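You operate a simulated robot arm through the tools that you are given. There is no shell and no other tool. Be economical: measure what you need, move in short steps, check, and stop when the job is done.

Carry out the task below with a simulated robot arm. There is one attempt and no reset: what you move stays moved.

JOB
Rivet the pivot block in the nest and put it in the blue tray.
Fine: take the rivet from hole 1 of the blue rack; slide home, one stroke, slide out.

The check looks at the end state, three seconds after you hand in, the way a careful person would. Anything else that was tipped, shoved, dropped, spilled or broken makes it a failure.

ROBOT AND FRAMES
A 6-joint arm with a two-finger parallel gripper, fixed in place. Base frame: the origin is at the foot of the arm, x ahead of it, y to its left, z up; the work surface is at about z = 850. Readings come in mm, degrees, newtons and seconds.
With the tool pointing down near the work surface it reaches from about 260 to 680 mm from the base axis. Its first joint turns from -66.0 to 66.0 degrees. Payload 2.9 kg.
The tool frame sits at the grasp point between the pads (the TCP): z along the fingers, y along the line on which they close. The tips reach 30 mm beyond it. The gripper opens to 110 mm. The fingers are 20 mm wide and 10 mm thick; the gripper's body (48 by 112 mm) begins 55 mm behind the TCP.
Orientation is that of the tool frame in the base frame, as a unit quaternion [x, y, z, w]. With the fingers straight down and closing along the base's y, the tool's x points along the base's -x, its y along +y and its z along -z.

CONTROLS
- The arm moves only by the tool jog_arm. Its arguments are lists of equal length, an entry for each row: "jaw": the finger opening in mm, from 0 to 110; "delta_pos": the shift along the tool's x, y, z in units of 20 mm (1.0 is 20 mm), a list of three; "turn": the turn, a rotation vector about the tool's x, y, z in units of 8 degrees (1.0 is 8 degrees), a list of three. In form: {"jaw": [jaw, ...], "delta_pos": [[tx, ty, tz], ...], "turn": [[ax, ay, az], ...]}. A call has 1 to 20 rows; each row shifts and turns the commanded pose from where the row before left it, along the tool's axes as they then stand. A call with a number of a shift or a turn outside -1 to 1 is refused whole. A row lasts 0.2 s, in which the tool goes at most 50 mm and 8.6 degrees; a call with a longer step from one row to the next is refused whole, and so is a gripper value outside its range. Where a pose cannot be reached the arm comes as near as it can. A force on the tool above 50 N (or 10 N above the force at the start of the call, whichever is more), or a blocked arm, ends the call early, and 0.2 s more pass. Each finger travels about 108 mm/s and halts on what it meets, pressing with about 40 N; the grip force reading is that of the motor and also rises with nothing between the fingers. The clock runs only during rows and for 0.2 s after the last one: add rows that do not move to give the fingers time. It gives the time, the measured TCP pose, the force on the tool (base axes), the opening and the grip force at its end, in the units of the frame above (readings bear some noise), with the torque about the TCP (base axes, N m) and any sound that the robot's microphone picked up.
- Cameras (640 x 400 px; columns grow to the right, rows downward): "scene" is fixed at [67.6, 418.7, 1397.6]; the picture's right is [-0.87, -0.50, 0.00], its down [-0.21, 0.37, -0.90] and it looks along [0.45, -0.78, -0.43] (base axes); focal length 242 px, centre (320, 200). "wrist" rides on the gripper at [72, 17, -103] in the tool frame; the picture's right is [-0.23, 0.97, 0.00], its down [-0.76, -0.18, -0.62] and it looks along [-0.61, -0.14, 0.78] (tool axes); focal length 222 px, centre (320, 200). There is no depth. A picture from a camera that has moved, and an enlarged one, comes with that camera's place and axes in the base frame and with its lens.
- snapshot(camera): a new picture of that camera. No time passes.
- zoom(camera, box): a new picture of the part [left, top, right, bottom] of that camera's present view, enlarged. No time passes.
- finish_job(): hands the job in; it is judged then, once.

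Go step by step. Nothing tells you positions but the pictures and the camera data: compare them with the known pose of the tool, close in by small moves and look again before you grip or let go. The budget is 120 turns and 84 pictures, counting those below and the enlarged ones. Unless the task says otherwise, let go and move clear before handing in, and close with one line.

The tools are called after "Request:" by a JSON object that holds its "fn" and its "kwargs". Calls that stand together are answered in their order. jog_arm: Moves the arm, as the interface text tells. Its arguments: {"type":"object","properties":{"jaw":{"type":"array"},"delta_pos":{"type":"array"},"turn":{"type":"array"}},"required":["jaw","delta_pos","turn"]} The other tools are called the same way: snapshot (camera) takes a picture; zoom (camera, box) takes an enlarged picture of a part of a camera's view; finish_job () hands the job in.

At the start:

```text
clock: 0.0
eef_pos: [309.2, -70.2, 1354.9]
ee_rot: [0.0, 1.0, -0.001, 0.0]
wrist_force: [1.0, -0.6, -0.5]
ft_torque: [-0.02, 0.03, -0.05]
width: 110.0
grip_force: 0.2
```

scene: 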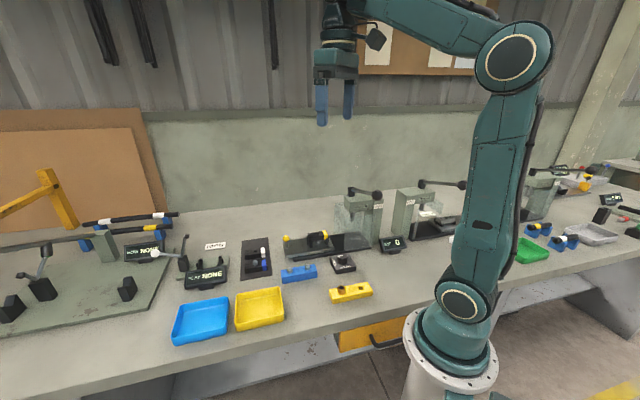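
wrist: 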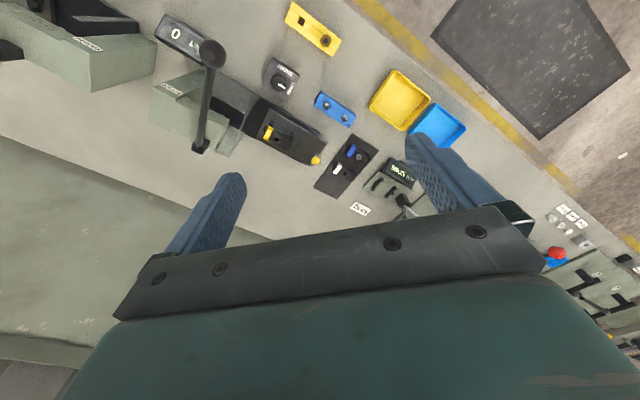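

I see a bench with presses, a slide with a nest, blue and yellow racks, and trays. I'll enlarge the key area first.

Request:
{"fn": "zoom", "kwargs": {"camera": "scene", "box": [160, 170, 400, 350]}}

Request:
{"fn": "zoom", "kwargs": {"camera": "wrist", "box": [140, 0, 480, 220]}}

Request:
{"fn": "zoom", "kwargs": {"camera": "scene", "box": [260, 170, 480, 310]}}

```text
2.22 times, centred on (280, 260) of scene
camera zoom: at [67.6, 418.7, 1397.6], right [-0.87, -0.5, 0.0], down [-0.21, 0.37, -0.9], along [0.45, -0.78, -0.43], focal length 539 px, centre (409, 67)
```

zoom: 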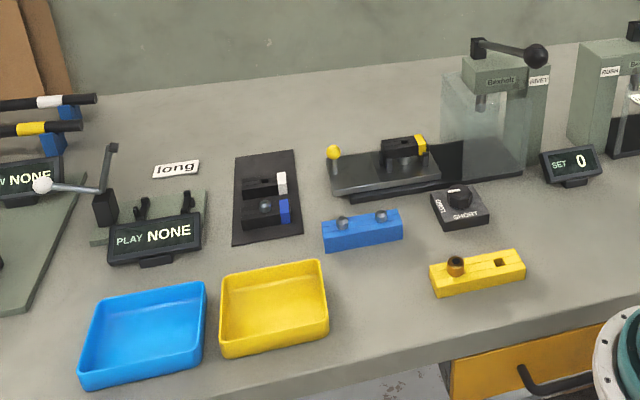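

```text
1.82 times, centred on (310, 110) of wrist
camera zoom: at [237.7, -54.0, 1458.6], right [0.23, 0.97, 0.0], down [0.76, -0.18, 0.62], along [0.61, -0.14, -0.78], focal length 404 px, centre (338, 364)
```

zoom: 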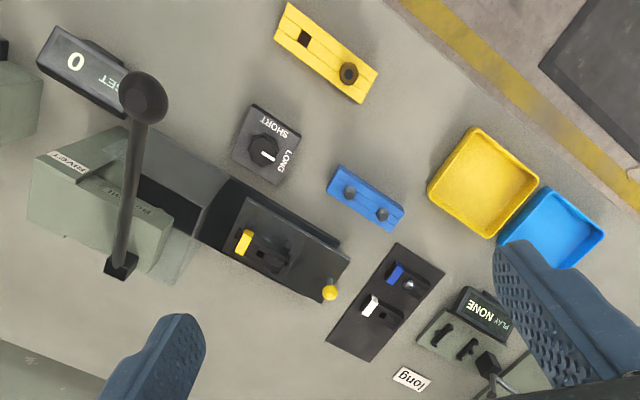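

```text
2.86 times, centred on (370, 240) of scene
camera zoom: at [67.6, 418.7, 1397.6], right [-0.87, -0.5, 0.0], down [-0.21, 0.37, -0.9], along [0.45, -0.78, -0.43], focal length 693 px, centre (177, 86)
```

zoom: 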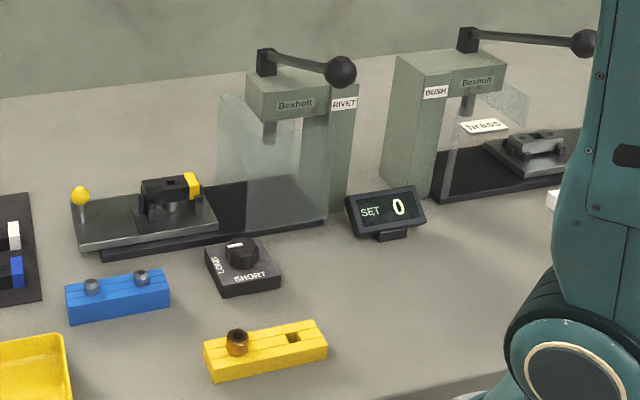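

The blue rack is at about (416, -55), the nest at about (447, -218) and the blue tray at about (527, 213). I'll go lower for a closer look.

Request:
{"fn": "jog_arm", "kwargs": {"jaw": [110, 110, 110, 110, 110, 110, 110, 110, 110, 110], "delta_pos": [[-0.3, -0.2, 1], [-0.3, -0.2, 1], [-0.3, -0.2, 1], [-0.3, -0.2, 1], [-0.3, -0.2, 1], [-0.3, -0.2, 1], [-0.3, -0.2, 1], [-0.3, -0.2, 1], [-0.3, -0.2, 1], [-0.3, -0.2, 1]], "turn": [[0, 0, 0], [0, 0, 0], [0, 0, 0], [0, 0, 0], [0, 0, 0], [0, 0, 0], [0, 0, 0], [0, 0, 0], [0, 0, 0], [0, 0, 0]]}}

Request:
{"fn": "snapshot", "kwargs": {"camera": "wrist"}}

Request:
{"fn": "zoom", "kwargs": {"camera": "wrist", "box": [250, 0, 570, 200]}}

Request:
{"fn": "zoom", "kwargs": {"camera": "wrist", "box": [0, 0, 320, 200]}}

```text
clock: 2.2
eef_pos: [367.1, -111.2, 1154.0]
ee_rot: [-0.001, 1.0, -0.001, 0.001]
wrist_force: [-0.1, 0.1, -0.2]
ft_torque: [0.01, 0.01, -0.01]
width: 109.9
grip_force: 0.0
```

```text
78 pictures are left
camera wrist: at [296.6, -93.6, 1257.3], right [0.23, 0.97, 0.0], down [0.76, -0.18, 0.62], along [0.61, -0.14, -0.78], focal length 222 px, centre (320, 200)
```

wrist: 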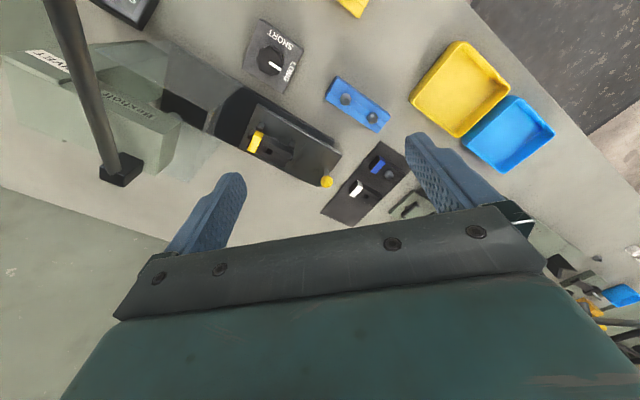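

```text
2.00 times, centred on (410, 100) of wrist
camera zoom: at [296.6, -93.6, 1257.3], right [0.23, 0.97, 0.0], down [0.76, -0.18, 0.62], along [0.61, -0.14, -0.78], focal length 444 px, centre (140, 400)
```

zoom: 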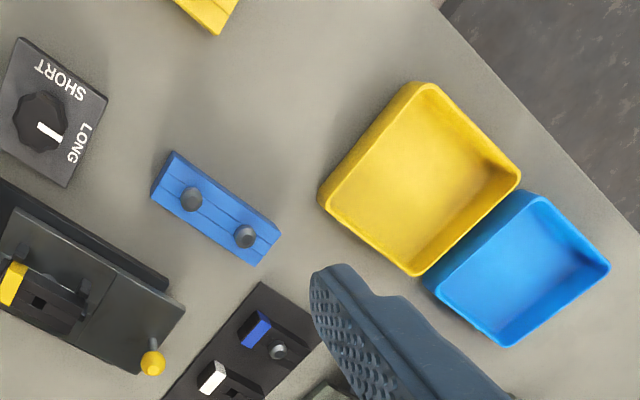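

```text
2.00 times, centred on (160, 100) of wrist
camera zoom: at [296.6, -93.6, 1257.3], right [0.23, 0.97, 0.0], down [0.76, -0.18, 0.62], along [0.61, -0.14, -0.78], focal length 444 px, centre (640, 400)
```

zoom: 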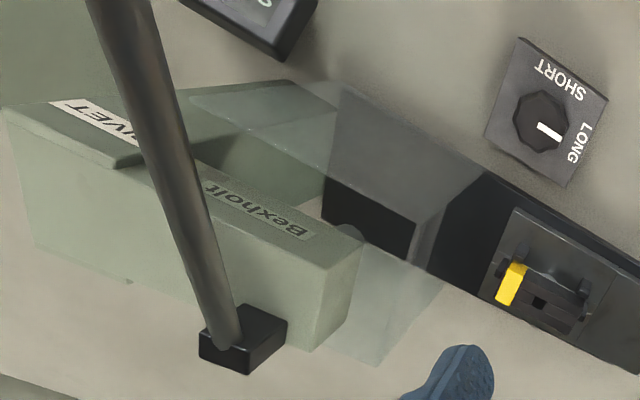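

The dial already points to LONG. The two blue-rack rivets are near (398, -75) and (437, -36), on a 45° line. I'll turn the tool to match and get closer.

Request:
{"fn": "jog_arm", "kwargs": {"jaw": [110, 110, 110, 110, 110, 110, 110, 110, 110, 110, 110, 110, 110, 110], "delta_pos": [[-0.3125, 0.35, 0.9], [-0.3125, 0.35, 0.9], [-0.3125, 0.35, 0.9], [-0.3125, 0.35, 0.9], [-0.3125, 0.35, 0.9], [-0.3125, 0.35, 0.9], [-0.3125, 0.35, 0.9], [-0.3125, 0.35, 0.9], [0, 0, 0], [0, 0, 0], [0, 0, 0], [0, 0, 0], [0, 0, 0], [0, 0, 0]], "turn": [[0, 0, 0], [0, 0, 0], [0, 0, 0], [0, 0, 0], [0, 0, 0], [0, 0, 0], [0, 0, 0], [0, 0, 0], [0, 0, -0.9375], [0, 0, -0.9375], [0, 0, -0.9375], [0, 0, -0.9375], [0, 0, -0.9375], [0, 0, -0.9375]]}}

Request:
{"fn": "snapshot", "kwargs": {"camera": "wrist"}}

Request:
{"fn": "zoom", "kwargs": {"camera": "wrist", "box": [220, 60, 420, 185]}}

```text
clock: 5.2
eef_pos: [418.6, -54.0, 1010.9]
ee_rot: [-0.384, 0.923, -0.001, 0.001]
wrist_force: [-0.4, -0.4, -0.5]
ft_torque: [0.0, 0.08, 0.0]
width: 110.1
grip_force: 0.1
```

```text
75 pictures are left
camera wrist: at [356.5, -94.9, 1114.6], right [-0.53, 0.85, 0.0], down [0.66, 0.42, 0.62], along [0.53, 0.33, -0.78], focal length 222 px, centre (320, 200)
```

wrist: 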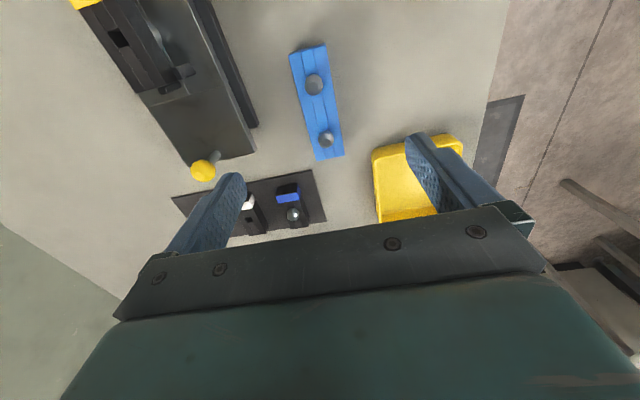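

```text
3.20 times, centred on (320, 122) of wrist
camera zoom: at [356.5, -94.9, 1114.6], right [-0.53, 0.85, 0.0], down [0.66, 0.42, 0.62], along [0.53, 0.33, -0.78], focal length 711 px, centre (320, 448)
```

zoom: 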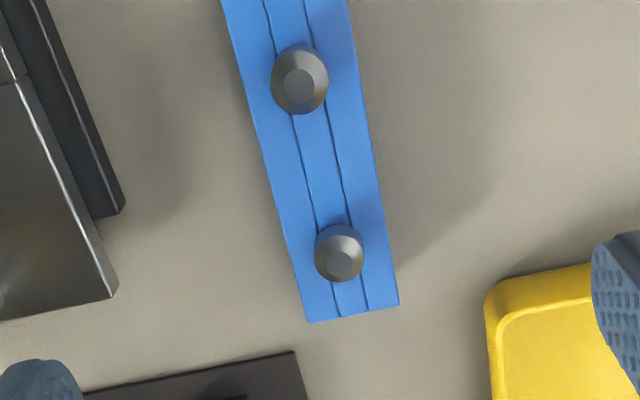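

No numbers show on the top of the rack, so I'll check its sides from the scene camera.

Request:
{"fn": "zoom", "kwargs": {"camera": "scene", "box": [270, 250, 330, 290]}}

Request:
{"fn": "zoom", "kwargs": {"camera": "scene", "box": [320, 270, 380, 310]}}

Request:
{"fn": "zoom", "kwargs": {"camera": "scene", "box": [275, 215, 365, 275]}}

Request:
{"fn": "zoom", "kwargs": {"camera": "scene", "box": [510, 205, 640, 265]}}

```text
10.00 times, centred on (300, 270) of scene
camera zoom: at [67.6, 418.7, 1397.6], right [-0.87, -0.5, 0.0], down [-0.21, 0.37, -0.9], along [0.45, -0.78, -0.43], focal length 2425 px, centre (520, -500)
```

zoom: 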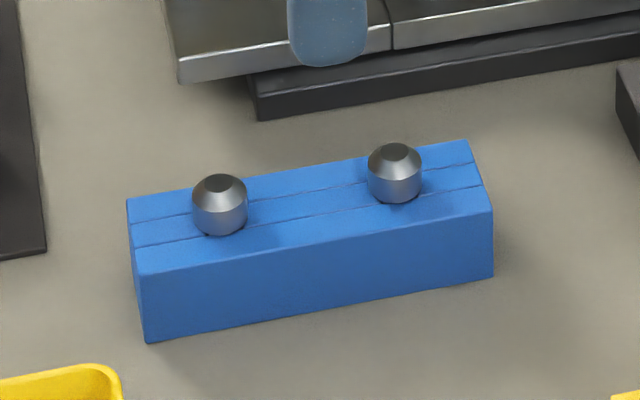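

```text
10.00 times, centred on (350, 290) of scene
camera zoom: at [67.6, 418.7, 1397.6], right [-0.87, -0.5, 0.0], down [-0.21, 0.37, -0.9], along [0.45, -0.78, -0.43], focal length 2425 px, centre (20, -700)
```

zoom: 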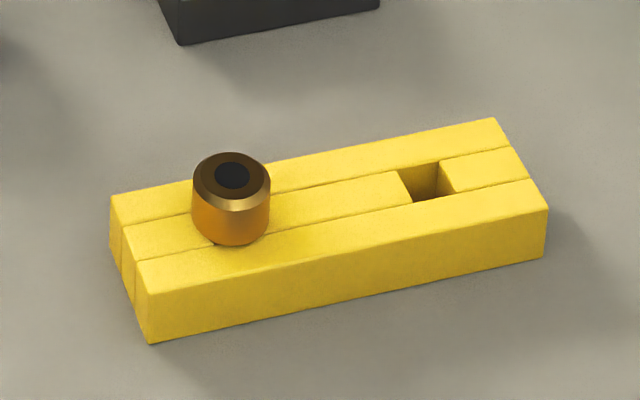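

```text
6.67 times, centred on (320, 245) of scene
camera zoom: at [67.6, 418.7, 1397.6], right [-0.87, -0.5, 0.0], down [-0.21, 0.37, -0.9], along [0.45, -0.78, -0.43], focal length 1616 px, centre (320, -100)
```

zoom: 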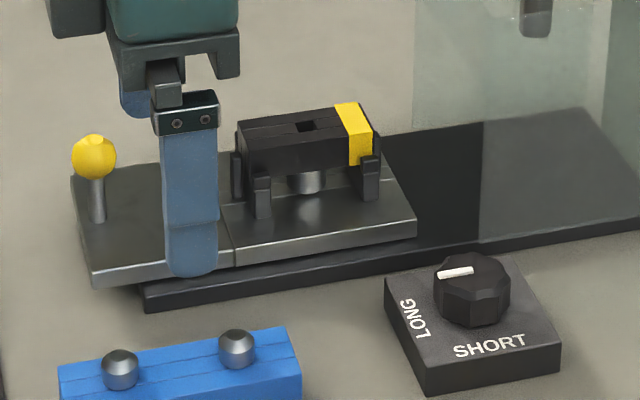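

```text
4.92 times, centred on (575, 235) of scene
camera zoom: at [67.6, 418.7, 1397.6], right [-0.87, -0.5, 0.0], down [-0.21, 0.37, -0.9], along [0.45, -0.78, -0.43], focal length 1194 px, centre (-935, 28)
```

zoom: 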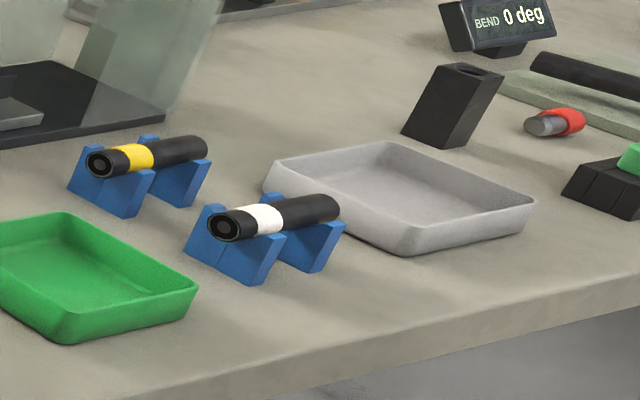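

Both blue heads look alike and I see no number on this side. I'll turn the wrist to look at the rack's other sides for a hole-1 mark.

Request:
{"fn": "jog_arm", "kwargs": {"jaw": [110, 110, 110, 110, 110, 110, 110, 110, 110, 110, 110, 110, 110, 110, 110, 110, 110], "delta_pos": [[-0.75, -0.15, 0], [-0.75, -0.15, 0], [-0.75, -0.15, 0], [-0.75, -0.15, 0], [0, 0, 0], [0, 0, 0], [0, 0, 0], [0, 0, 0], [0, 0, 0], [0, 0, 0], [0, 0, 0], [0, 0, 0], [0, 0, 0], [0, 0, 0], [0, 0, 0], [0, 0, 0], [0, 0, 0]], "turn": [[0, 0, 0], [0, 0, 0], [0, 0, 0], [0, 0, 0], [0, 0, -0.9375], [0, 0, -0.9375], [0, 0, -0.9375], [0, 0, -0.9375], [0, 0, -0.9375], [0, 0, -0.9375], [0, 0, -0.9375], [0, 0, -0.9375], [0, 0, -0.9375], [0, 0, -0.9375], [0, 0, -0.9375], [0, 0, -0.9375], [0, 0, 0]]}}

Request:
{"fn": "snapshot", "kwargs": {"camera": "wrist"}}

```text
clock: 8.8
eef_pos: [469.2, -21.9, 1011.0]
ee_rot: [0.924, -0.381, 0.0, 0.001]
wrist_force: [0.2, 0.4, -0.3]
ft_torque: [0.01, -0.01, 0.03]
width: 109.8
grip_force: 0.1
```

```text
69 pictures are left
camera wrist: at [510.1, -84.7, 1115.1], right [-0.85, -0.53, 0.0], down [-0.41, 0.66, 0.62], along [-0.33, 0.53, -0.78], focal length 222 px, centre (320, 200)
```

wrist: 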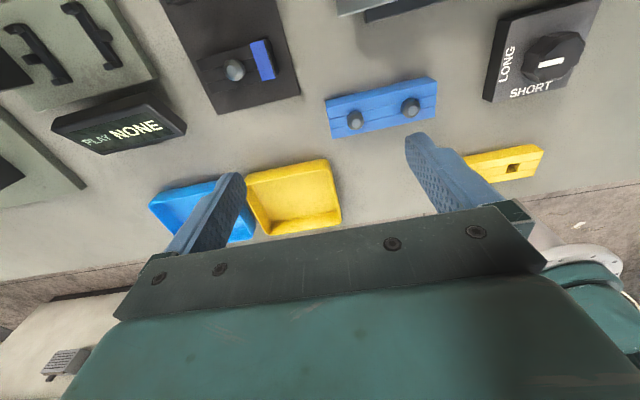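

Request:
{"fn": "zoom", "kwargs": {"camera": "wrist", "box": [310, 60, 450, 148]}}

Request:
{"fn": "zoom", "kwargs": {"camera": "wrist", "box": [470, 0, 630, 100]}}

```text
4.55 times, centred on (380, 104) of wrist
camera zoom: at [510.1, -84.7, 1115.1], right [-0.85, -0.53, 0.0], down [-0.41, 0.66, 0.62], along [-0.33, 0.53, -0.78], focal length 1010 px, centre (47, 636)
```

zoom: 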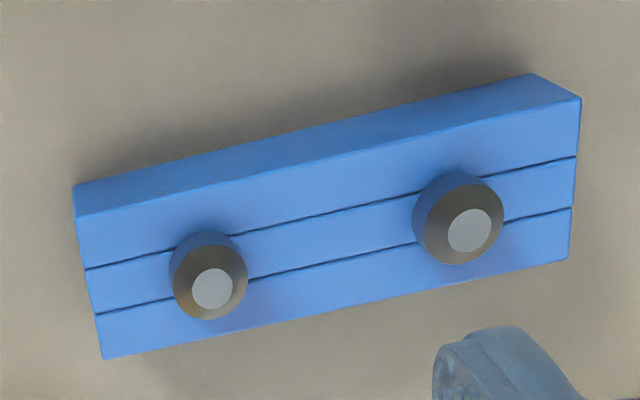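

```text
4.00 times, centred on (550, 50) of wrist
camera zoom: at [510.1, -84.7, 1115.1], right [-0.85, -0.53, 0.0], down [-0.41, 0.66, 0.62], along [-0.33, 0.53, -0.78], focal length 888 px, centre (-600, 800)
```

zoom: 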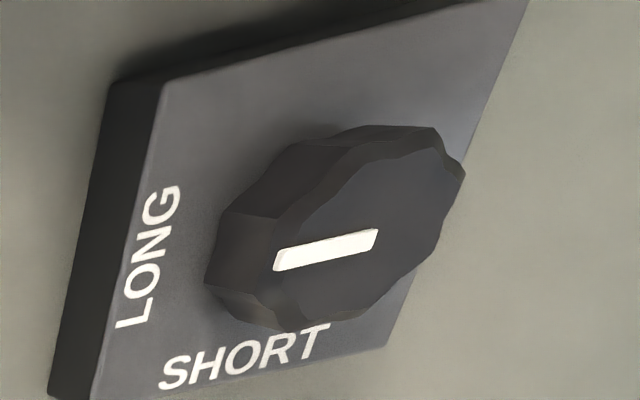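

No marking there either, so I'll turn back and view the remaining end face (toward -x, -y).

Request:
{"fn": "jog_arm", "kwargs": {"jaw": [110, 110, 110, 110, 110, 110, 110, 110, 110, 110, 110, 110], "delta_pos": [[0, 0, 0], [0, 0, 0], [0, 0, 0], [0, 0, 0], [0, 0, 0], [0, 0, 0], [0, 0, 0], [0, 0, 0], [0, 0, 0], [0, 0, 0], [0, 0, 0], [0, 0, 0]], "turn": [[0, 0, 0.9375], [0, 0, 0.9375], [0, 0, 0.9375], [0, 0, 0.9375], [0, 0, 0.9375], [0, 0, 0.9375], [0, 0, 0.9375], [0, 0, 0.9375], [0, 0, 0.9375], [0, 0, 0.9375], [0, 0, 0.9375], [0, 0, 0.9375]]}}

Request:
{"fn": "jog_arm", "kwargs": {"jaw": [110, 110, 110, 110, 110, 110, 110, 110, 110], "delta_pos": [[0.95, 0.06, 0], [0.95, 0.06, 0], [0.95, 0.06, 0], [0.95, 0.06, 0], [0.95, 0.06, 0], [0.95, 0.06, 0], [0.95, 0.06, 0], [0.95, 0.06, 0], [0.95, 0.06, 0]], "turn": [[0, 0, 0], [0, 0, 0], [0, 0, 0], [0, 0, 0], [0, 0, 0], [0, 0, 0], [0, 0, 0], [0, 0, 0], [0, 0, 0]]}}

Request:
{"fn": "snapshot", "kwargs": {"camera": "wrist"}}

Request:
{"fn": "zoom", "kwargs": {"camera": "wrist", "box": [240, 80, 400, 180]}}

```text
clock: 11.4
eef_pos: [470.4, -21.5, 1011.6]
ee_rot: [-0.382, 0.924, 0.0, 0.001]
wrist_force: [0.2, 0.5, 0.7]
ft_torque: [-0.02, 0.02, -0.02]
width: 109.9
grip_force: 0.0
```

```text
clock: 13.4
eef_pos: [341.4, -133.1, 1013.0]
ee_rot: [-0.383, 0.924, -0.001, 0.0]
wrist_force: [-0.5, -0.5, 0.5]
ft_torque: [-0.03, 0.0, 0.0]
width: 110.0
grip_force: 0.0
```

```text
66 pictures are left
camera wrist: at [279.7, -173.2, 1116.0], right [-0.53, 0.85, 0.0], down [0.66, 0.41, 0.62], along [0.53, 0.33, -0.78], focal length 222 px, centre (320, 200)
```

wrist: 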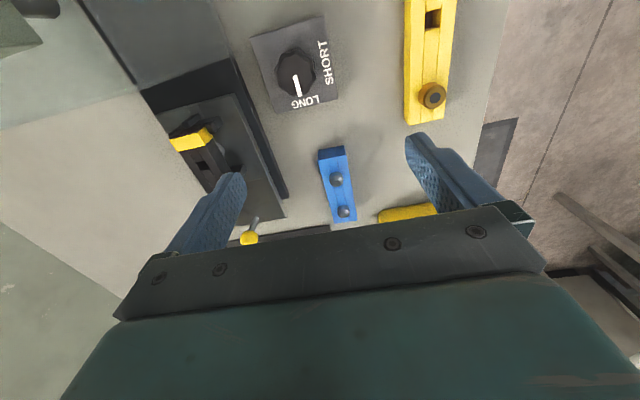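

```text
4.00 times, centred on (320, 130) of wrist
camera zoom: at [279.7, -173.2, 1116.0], right [-0.53, 0.85, 0.0], down [0.66, 0.41, 0.62], along [0.53, 0.33, -0.78], focal length 888 px, centre (320, 480)
```

zoom: 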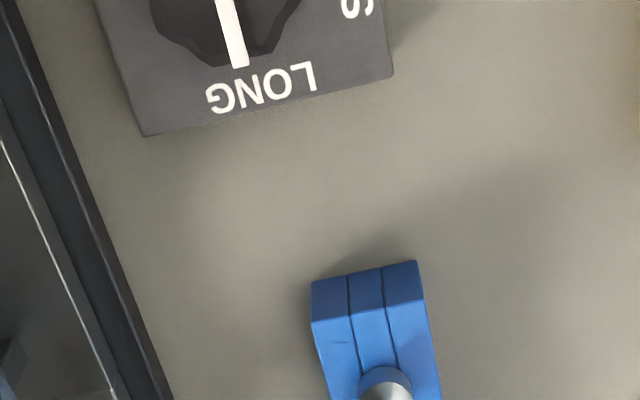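

There may be a faint mark on the rack top near its end, so I'll enlarge it.

Request:
{"fn": "zoom", "kwargs": {"camera": "wrist", "box": [308, 142, 372, 222]}}

Request:
{"fn": "zoom", "kwargs": {"camera": "wrist", "box": [396, 0, 476, 130]}}

```text
5.00 times, centred on (340, 182) of wrist
camera zoom: at [279.7, -173.2, 1116.0], right [-0.53, 0.85, 0.0], down [0.66, 0.41, 0.62], along [0.53, 0.33, -0.78], focal length 1111 px, centre (220, 290)
```

zoom: 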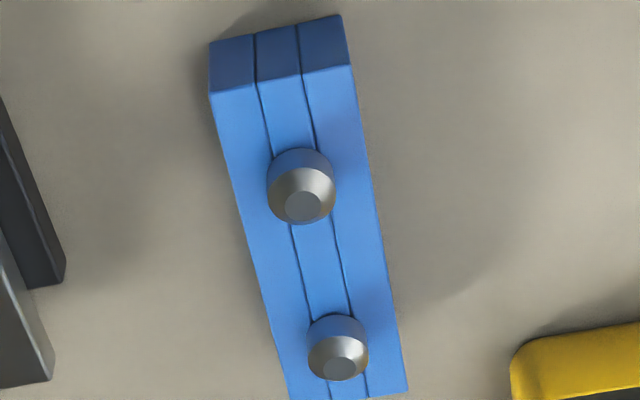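

```text
3.08 times, centred on (436, 65) of wrist
camera zoom: at [279.7, -173.2, 1116.0], right [-0.53, 0.85, 0.0], down [0.66, 0.41, 0.62], along [0.53, 0.33, -0.78], focal length 684 px, centre (-37, 615)
```

zoom: 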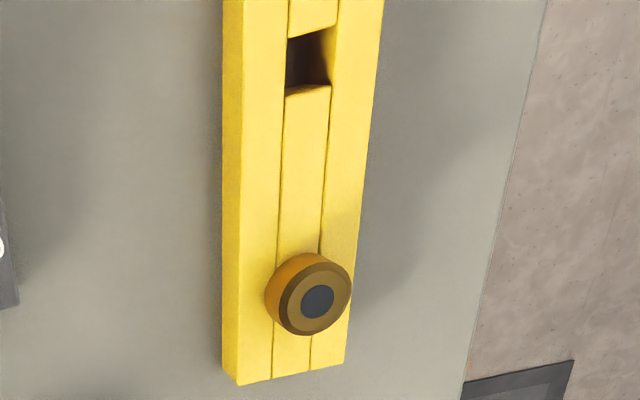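

No marks anywhere. Read from the operator's side (the way the labels read), the left rivet at (437.5, -35.7), top z about 891, is hole 1. I'll hover over it with the jaws partly closed and check alignment.

Request:
{"fn": "jog_arm", "kwargs": {"jaw": [100, 90, 80, 70, 60, 50, 44, 44], "delta_pos": [[-0.857, 0.006, 0.375], [-0.857, 0.006, 0.375], [-0.857, 0.006, 0.375], [-0.857, 0.006, 0.375], [-0.857, 0.006, 0.375], [-0.857, 0.006, 0.375], [-0.857, 0.006, 0.375], [-0.857, 0.006, 0.375]], "turn": [[0, 0, 0], [0, 0, 0], [0, 0, 0], [0, 0, 0], [0, 0, 0], [0, 0, 0], [0, 0, 0], [0, 0, 0]]}}

Request:
{"fn": "zoom", "kwargs": {"camera": "wrist", "box": [220, 80, 420, 205]}}

Request:
{"fn": "zoom", "kwargs": {"camera": "scene", "box": [255, 210, 351, 270]}}

```text
clock: 15.2
eef_pos: [438.7, -37.0, 950.2]
ee_rot: [-0.382, 0.924, 0.0, 0.001]
wrist_force: [-0.5, -0.4, 0.6]
ft_torque: [-0.02, -0.01, -0.02]
width: 44.1
grip_force: 0.1
```

```text
3.20 times, centred on (320, 142) of wrist
camera zoom: at [375.7, -75.9, 1054.0], right [-0.53, 0.85, 0.0], down [0.66, 0.41, 0.62], along [0.53, 0.33, -0.78], focal length 711 px, centre (320, 384)
```

zoom: 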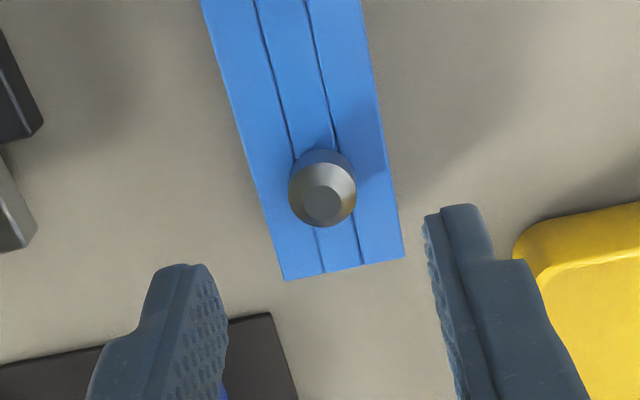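

```text
6.67 times, centred on (303, 240) of scene
camera zoom: at [67.6, 418.7, 1397.6], right [-0.87, -0.5, 0.0], down [-0.21, 0.37, -0.9], along [0.45, -0.78, -0.43], focal length 1616 px, centre (433, -67)
```

zoom: 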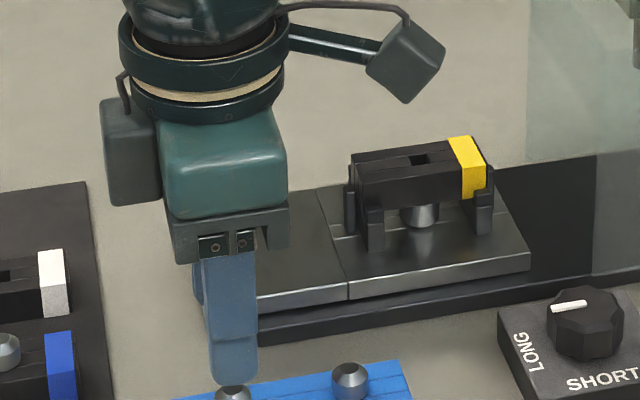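

The head is centred under the TCP to within about 1 mm. I'll descend to about z = 912 and check again.

Request:
{"fn": "jog_arm", "kwargs": {"jaw": [40, 36, 34, 34], "delta_pos": [[0.02, 0.02, 0.65], [0.02, 0, 0.65], [0, 0, 0.6], [0, 0, 0]], "turn": [[0, 0, 0], [0, 0, 0], [0, 0, 0], [0, 0, 0]]}}

Request:
{"fn": "zoom", "kwargs": {"camera": "scene", "box": [270, 250, 330, 290]}}

Request:
{"fn": "zoom", "kwargs": {"camera": "wrist", "box": [240, 100, 400, 200]}}

```text
clock: 16.2
eef_pos: [437.1, -37.1, 911.1]
ee_rot: [-0.383, 0.924, -0.001, 0.0]
wrist_force: [0.4, 0.7, 0.4]
ft_torque: [-0.02, -0.03, 0.02]
width: 34.0
grip_force: 0.0
```

```text
10.00 times, centred on (300, 270) of scene
camera zoom: at [67.6, 418.7, 1397.6], right [-0.87, -0.5, 0.0], down [-0.21, 0.37, -0.9], along [0.45, -0.78, -0.43], focal length 2425 px, centre (520, -500)
```

zoom: 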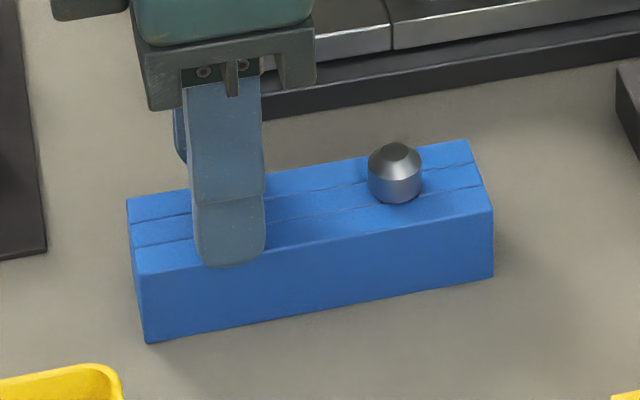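

```text
4.00 times, centred on (320, 150) of wrist
camera zoom: at [374.8, -76.9, 1015.8], right [-0.53, 0.85, 0.0], down [0.66, 0.41, 0.62], along [0.53, 0.33, -0.78], focal length 888 px, centre (320, 400)
```

zoom: 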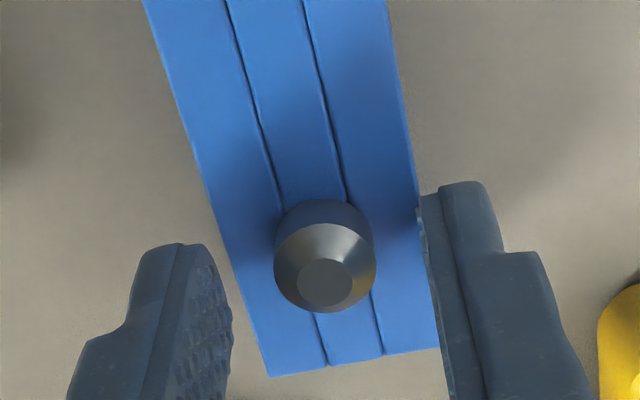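

Aligned. I'll drop another 1.5 mm and close.

Request:
{"fn": "jog_arm", "kwargs": {"jaw": [34, 20, 14, 10, 8, 8, 8], "delta_pos": [[0, 0.03, 0.075], [0, 0, 0], [0, 0, 0], [0, 0, 0], [0, 0, 0], [0, 0, 0], [0, 0, 0]], "turn": [[0, 0, 0], [0, 0, 0], [0, 0, 0], [0, 0, 0], [0, 0, 0], [0, 0, 0], [0, 0, 0]]}}

Request:
{"fn": "zoom", "kwargs": {"camera": "wrist", "box": [240, 100, 400, 200]}}

```text
clock: 17.8
eef_pos: [437.7, -36.6, 910.8]
ee_rot: [-0.383, 0.924, -0.001, 0.0]
wrist_force: [-2.1, 3.3, 0.9]
ft_torque: [0.14, 0.1, -0.02]
width: 14.4
grip_force: 40.0
```

```text
4.00 times, centred on (320, 150) of wrist
camera zoom: at [374.5, -76.4, 1014.5], right [-0.53, 0.85, 0.0], down [0.66, 0.41, 0.62], along [0.53, 0.33, -0.78], focal length 888 px, centre (320, 400)
```

zoom: 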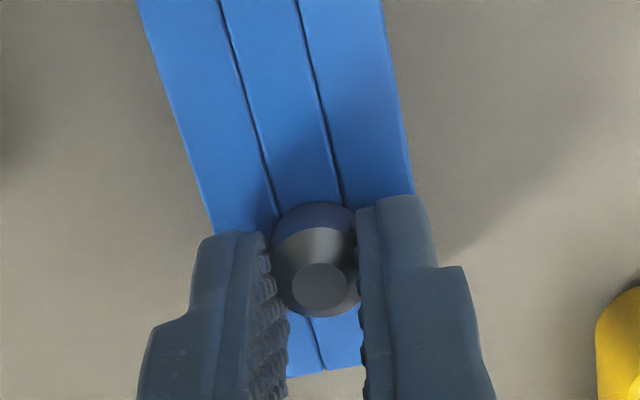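

It is gripped at 14.4 mm. Lifting it and checking.

Request:
{"fn": "jog_arm", "kwargs": {"jaw": [8, 8, 8, 8, 8, 8, 8], "delta_pos": [[0, 0, -0.3], [0, 0, -0.7], [0, 0, -1], [0, 0, -1], [0, 0, -1], [0, 0, -1], [0, 0, 0]], "turn": [[0, 0, 0], [0, 0, 0], [0, 0, 0], [0, 0, 0], [0, 0, 0], [0, 0, 0], [0, 0, 0]]}}

Request:
{"fn": "zoom", "kwargs": {"camera": "scene", "box": [250, 200, 346, 260]}}

Request:
{"fn": "snapshot", "kwargs": {"camera": "wrist"}}

```text
clock: 19.4
eef_pos: [435.7, -36.4, 1011.3]
ee_rot: [-0.382, 0.924, 0.0, 0.001]
wrist_force: [0.6, 0.5, 0.6]
ft_torque: [0.01, -0.01, 0.04]
width: 14.4
grip_force: 39.7
```

```text
6.67 times, centred on (298, 230) of scene
camera zoom: at [67.6, 418.7, 1397.6], right [-0.87, -0.5, 0.0], down [-0.21, 0.37, -0.9], along [0.45, -0.78, -0.43], focal length 1616 px, centre (467, 0)
```

zoom: 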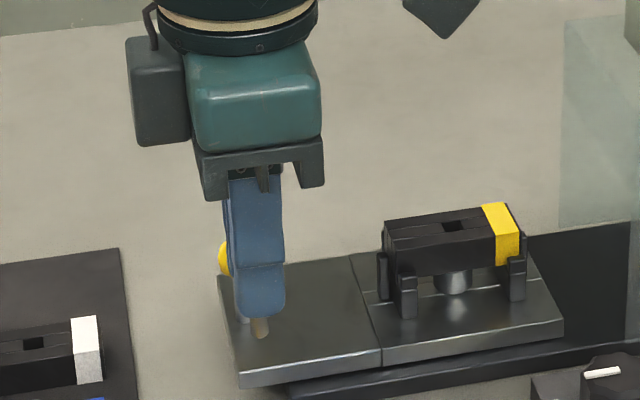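

```text
56 pictures are left
camera wrist: at [373.2, -76.7, 1114.9], right [-0.53, 0.85, 0.0], down [0.66, 0.41, 0.62], along [0.53, 0.33, -0.78], focal length 222 px, centre (320, 200)
```

wrist: 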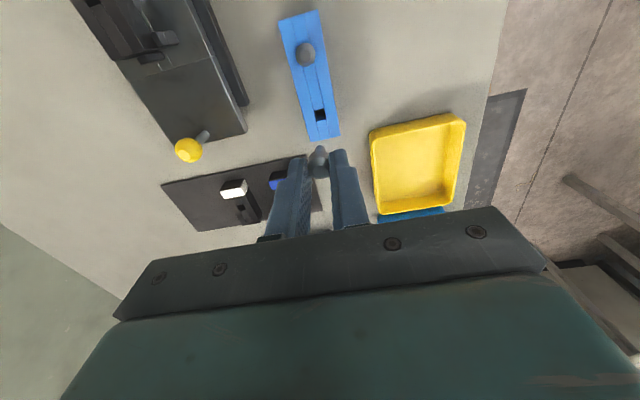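

The rivet is held straight with its shank down. Now I'll move over toward the nest to locate the block's hole.

Request:
{"fn": "jog_arm", "kwargs": {"jaw": [8, 8, 8, 8, 8, 8, 8], "delta_pos": [[0.617, -0.9, 0], [0.617, -0.9, 0], [0.617, -0.9, 0], [0.617, -0.9, 0], [0.617, -0.9, 0], [0.617, -0.9, 0], [0, 0, 0]], "turn": [[0, 0, 0], [0, 0, 0], [0, 0, 0], [0, 0, 0], [0, 0, 0], [0, 0, 0], [0, 0, 0]]}}

Request:
{"fn": "snapshot", "kwargs": {"camera": "wrist"}}

Request:
{"fn": "zoom", "kwargs": {"camera": "wrist", "box": [240, 40, 400, 140]}}

Request:
{"fn": "zoom", "kwargs": {"camera": "scene", "box": [290, 215, 350, 255]}}

```text
clock: 21.0
eef_pos: [461.1, -165.8, 1011.4]
ee_rot: [-0.383, 0.924, -0.001, 0.0]
wrist_force: [-0.3, -0.5, 0.1]
ft_torque: [0.02, 0.02, -0.01]
width: 14.4
grip_force: 40.2
```

```text
55 pictures are left
camera wrist: at [398.6, -205.5, 1115.3], right [-0.53, 0.85, 0.0], down [0.66, 0.41, 0.62], along [0.53, 0.33, -0.78], focal length 222 px, centre (320, 200)
```

wrist: 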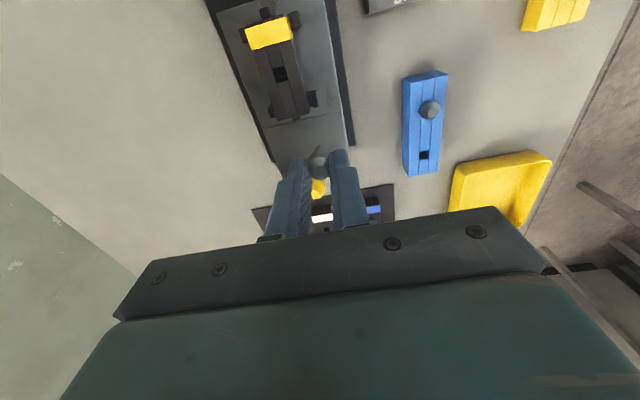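

```text
4.00 times, centred on (320, 90) of wrist
camera zoom: at [398.6, -205.5, 1115.3], right [-0.53, 0.85, 0.0], down [0.66, 0.41, 0.62], along [0.53, 0.33, -0.78], focal length 888 px, centre (320, 640)
```

zoom: 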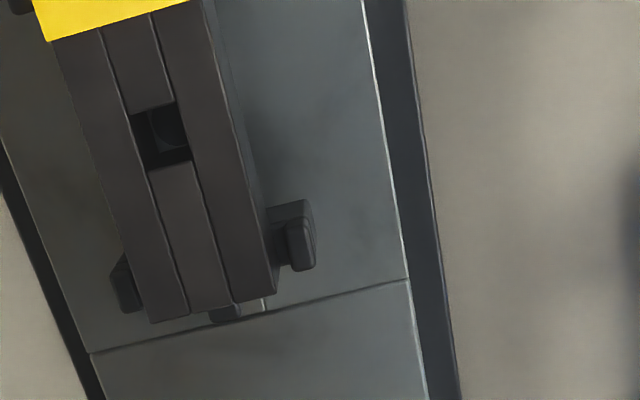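

```text
10.00 times, centred on (320, 235) of scene
camera zoom: at [67.6, 418.7, 1397.6], right [-0.87, -0.5, 0.0], down [-0.21, 0.37, -0.9], along [0.45, -0.78, -0.43], focal length 2425 px, centre (320, -150)
```

zoom: 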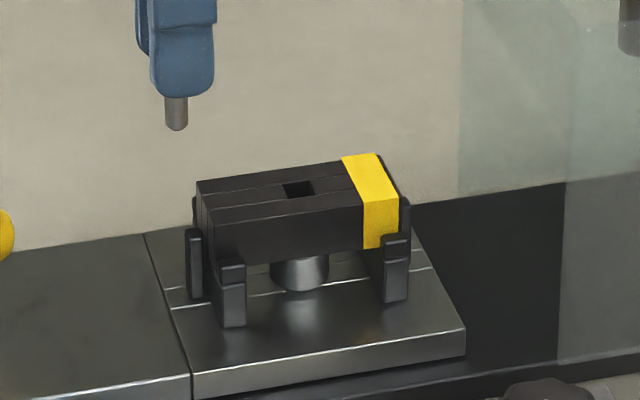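

By triangulation the block's hole is at about (444, -215.5), with the top at about z = 910. I'll hover above it and check.

Request:
{"fn": "jog_arm", "kwargs": {"jaw": [8, 8, 8, 8], "delta_pos": [[0.787, -0.384, 0.4], [0.787, -0.384, 0.5], [0.787, -0.384, 0.5], [0, 0, 0.2]], "turn": [[0, 0, 0], [0, 0, 0], [0, 0, 0], [0, 0, 0]]}}

Request:
{"fn": "zoom", "kwargs": {"camera": "wrist", "box": [260, 90, 388, 170]}}

Request:
{"fn": "zoom", "kwargs": {"camera": "scene", "box": [290, 205, 350, 245]}}

```text
clock: 22.0
eef_pos: [442.7, -215.5, 979.5]
ee_rot: [-0.383, 0.924, -0.001, 0.0]
wrist_force: [0.3, 0.6, 1.0]
ft_torque: [0.01, 0.02, -0.02]
width: 14.3
grip_force: 39.6
```

```text
5.00 times, centred on (324, 130) of wrist
camera zoom: at [380.2, -255.3, 1083.1], right [-0.53, 0.85, 0.0], down [0.66, 0.41, 0.62], along [0.53, 0.33, -0.78], focal length 1111 px, centre (300, 550)
```

zoom: 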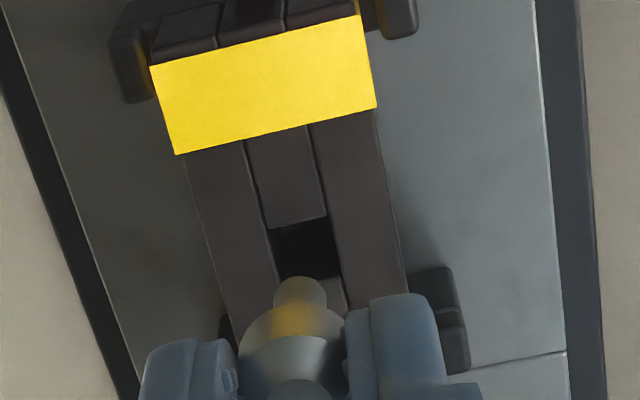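

```text
10.00 times, centred on (320, 225) of scene
camera zoom: at [67.6, 418.7, 1397.6], right [-0.87, -0.5, 0.0], down [-0.21, 0.37, -0.9], along [0.45, -0.78, -0.43], focal length 2425 px, centre (320, -50)
```

zoom: 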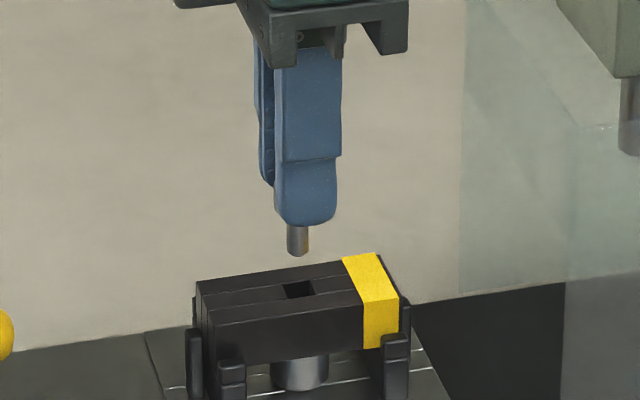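

The hole sits about 1 mm toward tool +y. I'll correct and go to just above entry.

Request:
{"fn": "jog_arm", "kwargs": {"jaw": [8, 8, 8], "delta_pos": [[0.01, 0.045, 0.35], [0, 0, 0.3], [0, 0, 0]], "turn": [[0, 0, 0], [0, 0, 0], [0, 0, 0]]}}

Request:
{"fn": "zoom", "kwargs": {"camera": "wrist", "box": [280, 100, 376, 160]}}

Request:
{"fn": "zoom", "kwargs": {"camera": "scene", "box": [302, 215, 338, 239]}}

```text
clock: 22.8
eef_pos: [441.9, -215.5, 966.1]
ee_rot: [-0.382, 0.924, -0.001, 0.001]
wrist_force: [-0.2, -0.2, -1.0]
ft_torque: [-0.02, -0.01, 0.01]
width: 14.4
grip_force: 39.8
```

```text
6.67 times, centred on (328, 130) of wrist
camera zoom: at [379.7, -255.3, 1070.1], right [-0.53, 0.85, 0.0], down [0.66, 0.41, 0.62], along [0.53, 0.33, -0.78], focal length 1481 px, centre (267, 667)
```

zoom: 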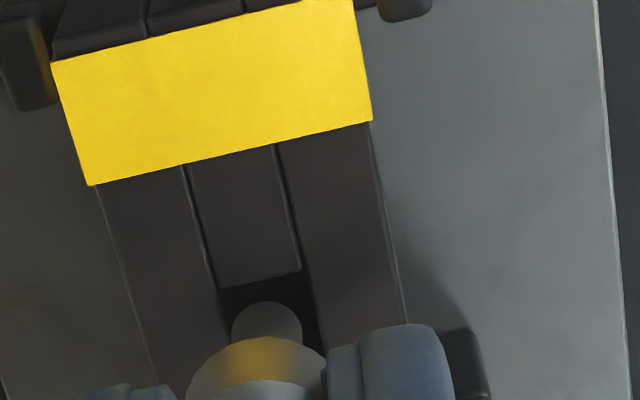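

```text
16.00 times, centred on (320, 227) of scene
camera zoom: at [67.6, 418.7, 1397.6], right [-0.87, -0.5, 0.0], down [-0.21, 0.37, -0.9], along [0.45, -0.78, -0.43], focal length 3880 px, centre (320, -232)
```

zoom: 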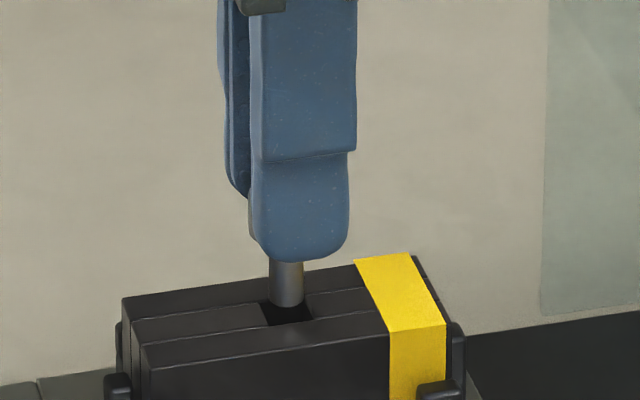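

The scene view shows the shank lined up over the hole about 2 mm above it. Lowering gently.

Request:
{"fn": "jog_arm", "kwargs": {"jaw": [8, 8, 8, 8, 8, 8], "delta_pos": [[-0.01, 0.015, 0.1], [0, 0, 0.1], [0, 0, 0.1], [0, 0, 0.1], [0, 0, 0.1], [0, 0, 0]], "turn": [[0, 0, 0], [0, 0, 0], [0, 0, 0], [0, 0, 0], [0, 0, 0], [0, 0, 0]]}}

Request:
{"fn": "zoom", "kwargs": {"camera": "scene", "box": [302, 215, 338, 239]}}

```text
clock: 24.2
eef_pos: [443.7, -215.1, 957.0]
ee_rot: [-0.383, 0.924, -0.001, 0.001]
wrist_force: [-0.6, 0.1, 0.8]
ft_torque: [0.0, 0.02, 0.02]
width: 14.3
grip_force: 39.9
```

```text
16.00 times, centred on (320, 227) of scene
camera zoom: at [67.6, 418.7, 1397.6], right [-0.87, -0.5, 0.0], down [-0.21, 0.37, -0.9], along [0.45, -0.78, -0.43], focal length 3880 px, centre (320, -232)
```

zoom: 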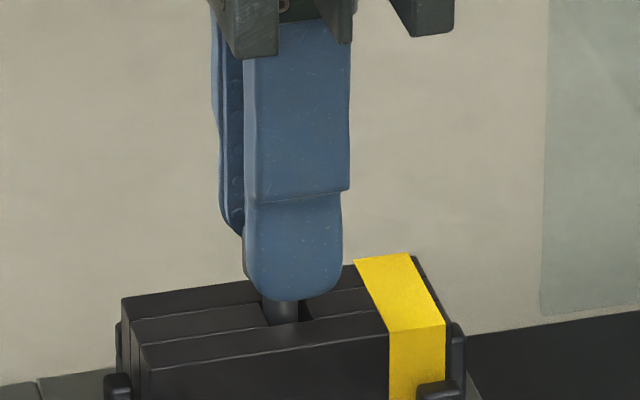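

The shank is in the hole with no contact force. Continuing to just above seated.

Request:
{"fn": "jog_arm", "kwargs": {"jaw": [8, 8, 8, 8, 8, 8, 8], "delta_pos": [[0.02, 0, 0.1], [0, 0, 0.1], [0, 0, 0.1], [0, 0, 0.1], [0, 0, 0.1], [0, 0, 0.05], [0, 0, 0]], "turn": [[0, 0, 0], [0, 0, 0], [0, 0, 0], [0, 0, 0], [0, 0, 0], [0, 0, 0], [0, 0, 0]]}}

Request:
{"fn": "zoom", "kwargs": {"camera": "scene", "box": [302, 215, 338, 239]}}

```text
clock: 25.8
eef_pos: [441.5, -215.9, 947.7]
ee_rot: [-0.383, 0.924, -0.001, 0.001]
wrist_force: [-4.3, 0.3, 16.2]
ft_torque: [0.01, 0.14, 0.0]
width: 14.5
grip_force: 40.1
```

```text
16.00 times, centred on (320, 227) of scene
camera zoom: at [67.3, 418.8, 1397.6], right [-0.87, -0.5, 0.0], down [-0.21, 0.37, -0.9], along [0.45, -0.78, -0.43], focal length 3880 px, centre (320, -232)
```

zoom: 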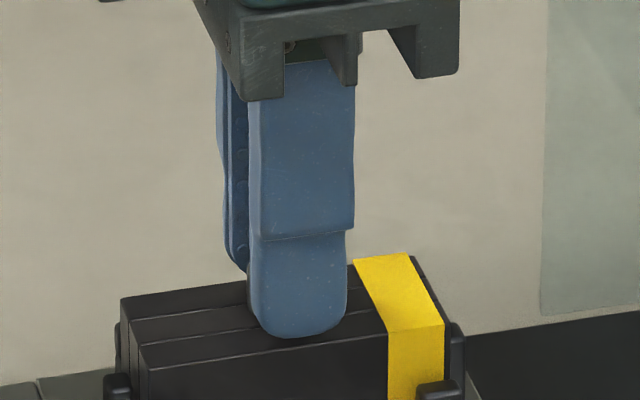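

There's 16 N of upward contact, so the rivet is seated or nearly so. I'll ease off, release, rise and inspect.

Request:
{"fn": "jog_arm", "kwargs": {"jaw": [8, 14, 18, 24, 30, 30, 30, 30, 30], "delta_pos": [[0, 0, -0.05], [0, 0, 0], [0, 0, 0], [0, 0, 0], [0, 0, 0], [0, 0, -0.5], [0, 0, -1], [0, 0, -1], [0, 0, 0]], "turn": [[0, 0, 0], [0, 0, 0], [0, 0, 0], [0, 0, 0], [0, 0, 0], [0, 0, 0], [0, 0, 0], [0, 0, 0], [0, 0, 0]]}}

Request:
{"fn": "zoom", "kwargs": {"camera": "scene", "box": [290, 215, 350, 255]}}

Request:
{"fn": "zoom", "kwargs": {"camera": "wrist", "box": [240, 80, 400, 180]}}

```text
clock: 27.8
eef_pos: [442.6, -215.2, 996.0]
ee_rot: [-0.383, 0.924, 0.0, -0.001]
wrist_force: [-0.7, 0.9, -1.5]
ft_torque: [0.02, 0.05, -0.01]
width: 30.0
grip_force: 0.0
```

```text
10.00 times, centred on (320, 235) of scene
camera zoom: at [67.6, 418.7, 1397.6], right [-0.87, -0.5, 0.0], down [-0.21, 0.37, -0.9], along [0.45, -0.78, -0.43], focal length 2425 px, centre (320, -150)
```

zoom: 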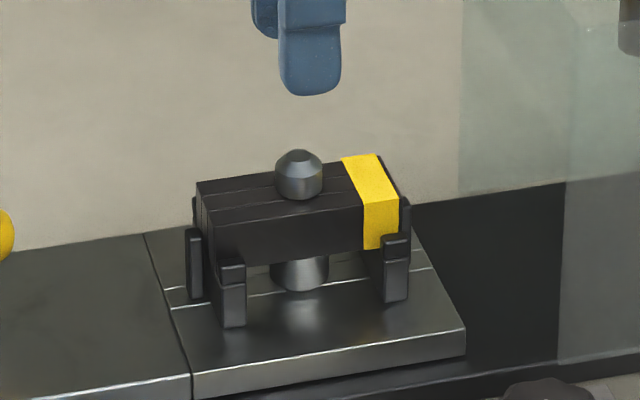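

```text
4.00 times, centred on (320, 130) of wrist
camera zoom: at [380.5, -254.2, 1100.8], right [-0.53, 0.85, 0.0], down [0.66, 0.41, 0.62], along [0.53, 0.33, -0.78], focal length 888 px, centre (320, 480)
```

zoom: 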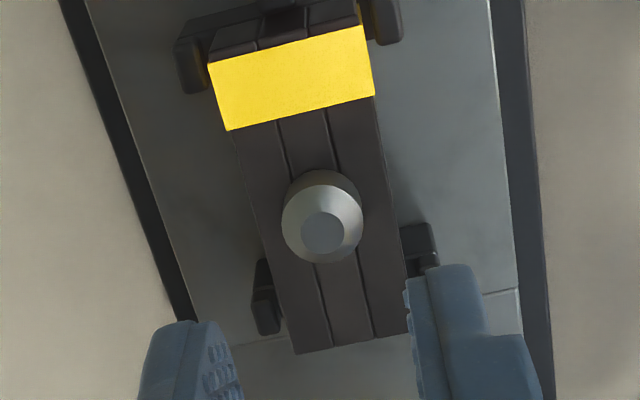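

The rivet is seated with its head on the block. To push the slide I'll turn the wrist 180° so the camera is clear of the press guard, and look at the press meanwhile.

Request:
{"fn": "jog_arm", "kwargs": {"jaw": [40, 40, 40, 40, 40, 40, 40, 40, 40, 40, 40, 40, 40, 40, 40, 40, 40, 40], "delta_pos": [[0, 0, -1], [0, 0, -1], [0, 0, -1], [-1, 0, 0], [-1, 0, 0], [-1, 0, 0], [0, 0, 0], [0, 0, 0], [0, 0, 0], [0, 0, 0], [0, 0, 0], [0, 0, 0], [0, 0, 0], [0, 0, 0], [0, 0, 0], [0, 0, 0], [0, 0, 0], [0, 0, 0]], "turn": [[0, 0, 0], [0, 0, 0], [0, 0, 0], [0, 0, 0], [0, 0, 0], [0, 0, 0], [0, 0, 1], [0, 0, 1], [0, 0, 1], [0, 0, 1], [0, 0, 1], [0, 0, 1], [0, 0, 1], [0, 0, 1], [0, 0, 1], [0, 0, 1], [0, 0, 1], [0, 0, 0.25]]}}

Request:
{"fn": "jog_arm", "kwargs": {"jaw": [40, 40, 40, 40, 40, 40, 40, 40, 40, 40, 40, 40], "delta_pos": [[0, 0, 0], [0, 0, 0], [0, 0, 0], [0, 0, 0], [0, 0, 0], [0, 0, 0], [0, 0, 0], [0, 0, 0], [0, 0, 0], [0, 0, 0], [0, 0, 0], [0, 0, 0]], "turn": [[0, 0, 1], [0, 0, 1], [0, 0, 1], [0, 0, 1], [0, 0, 1], [0, 0, 1], [0, 0, 1], [0, 0, 1], [0, 0, 1], [0, 0, 1], [0, 0, 1], [0, 0, 0.25]]}}

Request:
{"fn": "snapshot", "kwargs": {"camera": "wrist"}}

```text
clock: 31.6
eef_pos: [485.7, -172.5, 1057.3]
ee_rot: [0.385, 0.923, -0.001, 0.0]
wrist_force: [-0.3, -0.8, -0.7]
ft_torque: [0.02, 0.0, -0.02]
width: 40.1
grip_force: 0.1
```

```text
clock: 34.2
eef_pos: [484.2, -172.1, 1057.3]
ee_rot: [0.924, 0.382, 0.0, 0.0]
wrist_force: [0.0, 1.6, -0.7]
ft_torque: [0.01, 0.01, -0.03]
width: 40.2
grip_force: 0.2
```

```text
44 pictures are left
camera wrist: at [549.2, -133.1, 1161.1], right [0.53, -0.85, 0.0], down [-0.67, -0.41, 0.62], along [-0.53, -0.33, -0.78], focal length 222 px, centre (320, 200)
```

wrist: 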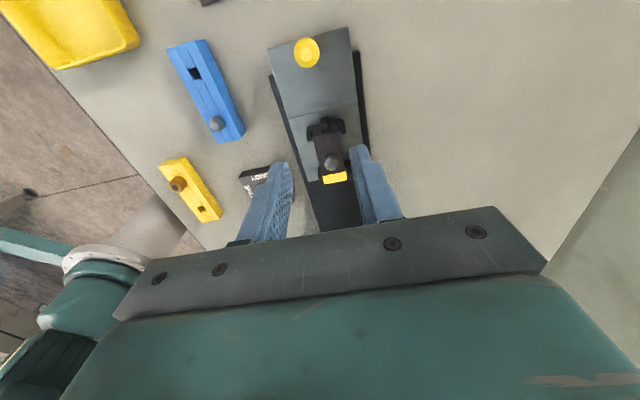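

Orientation reached. Hovering over the slide knob at about (526, -136) to check.

Request:
{"fn": "jog_arm", "kwargs": {"jaw": [40, 40, 40, 40, 40], "delta_pos": [[0.92, 0.05, 0], [0.92, 0.05, 0.5], [0.92, 0.05, 1], [0, 0, 1], [0, 0, 1]], "turn": [[0, 0, 0], [0, 0, 0], [0, 0, 0], [0, 0, 0], [0, 0, 0]]}}

Request:
{"fn": "snapshot", "kwargs": {"camera": "wrist"}}

Request:
{"fn": "zoom", "kwargs": {"camera": "scene", "box": [240, 190, 336, 250]}}

Request:
{"fn": "zoom", "kwargs": {"camera": "scene", "box": [310, 175, 406, 255]}}

```text
clock: 35.4
eef_pos: [527.6, -135.8, 986.6]
ee_rot: [0.924, 0.383, 0.0, 0.001]
wrist_force: [0.4, -0.1, -0.5]
ft_torque: [-0.01, -0.02, -0.03]
width: 39.8
grip_force: 0.0
```

```text
43 pictures are left
camera wrist: at [590.9, -96.4, 1090.9], right [0.53, -0.85, 0.0], down [-0.67, -0.41, 0.62], along [-0.53, -0.33, -0.78], focal length 222 px, centre (320, 200)
```

wrist: 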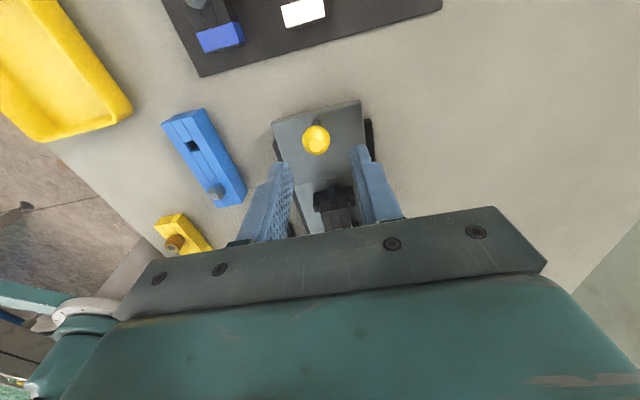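

```text
6.67 times, centred on (288, 220) of scene
camera zoom: at [67.6, 418.7, 1397.6], right [-0.87, -0.5, 0.0], down [-0.21, 0.37, -0.9], along [0.45, -0.78, -0.43], focal length 1616 px, centre (533, 67)
```

zoom: 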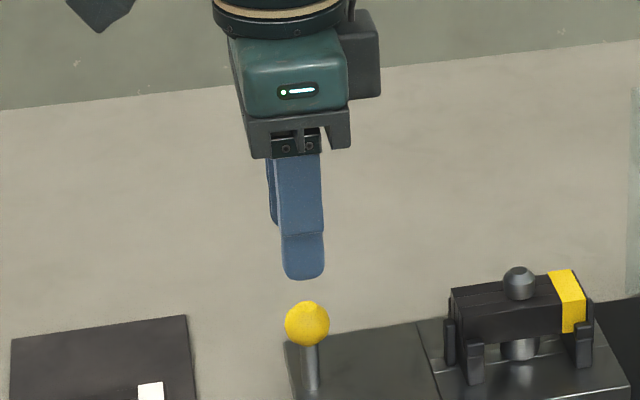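

```text
5.00 times, centred on (358, 215) of scene
camera zoom: at [67.6, 418.7, 1397.6], right [-0.87, -0.5, 0.0], down [-0.21, 0.37, -0.9], along [0.45, -0.78, -0.43], focal length 1212 px, centre (130, 125)
```

zoom: 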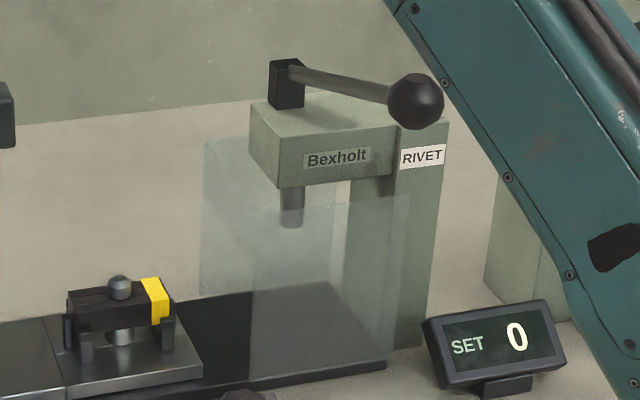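

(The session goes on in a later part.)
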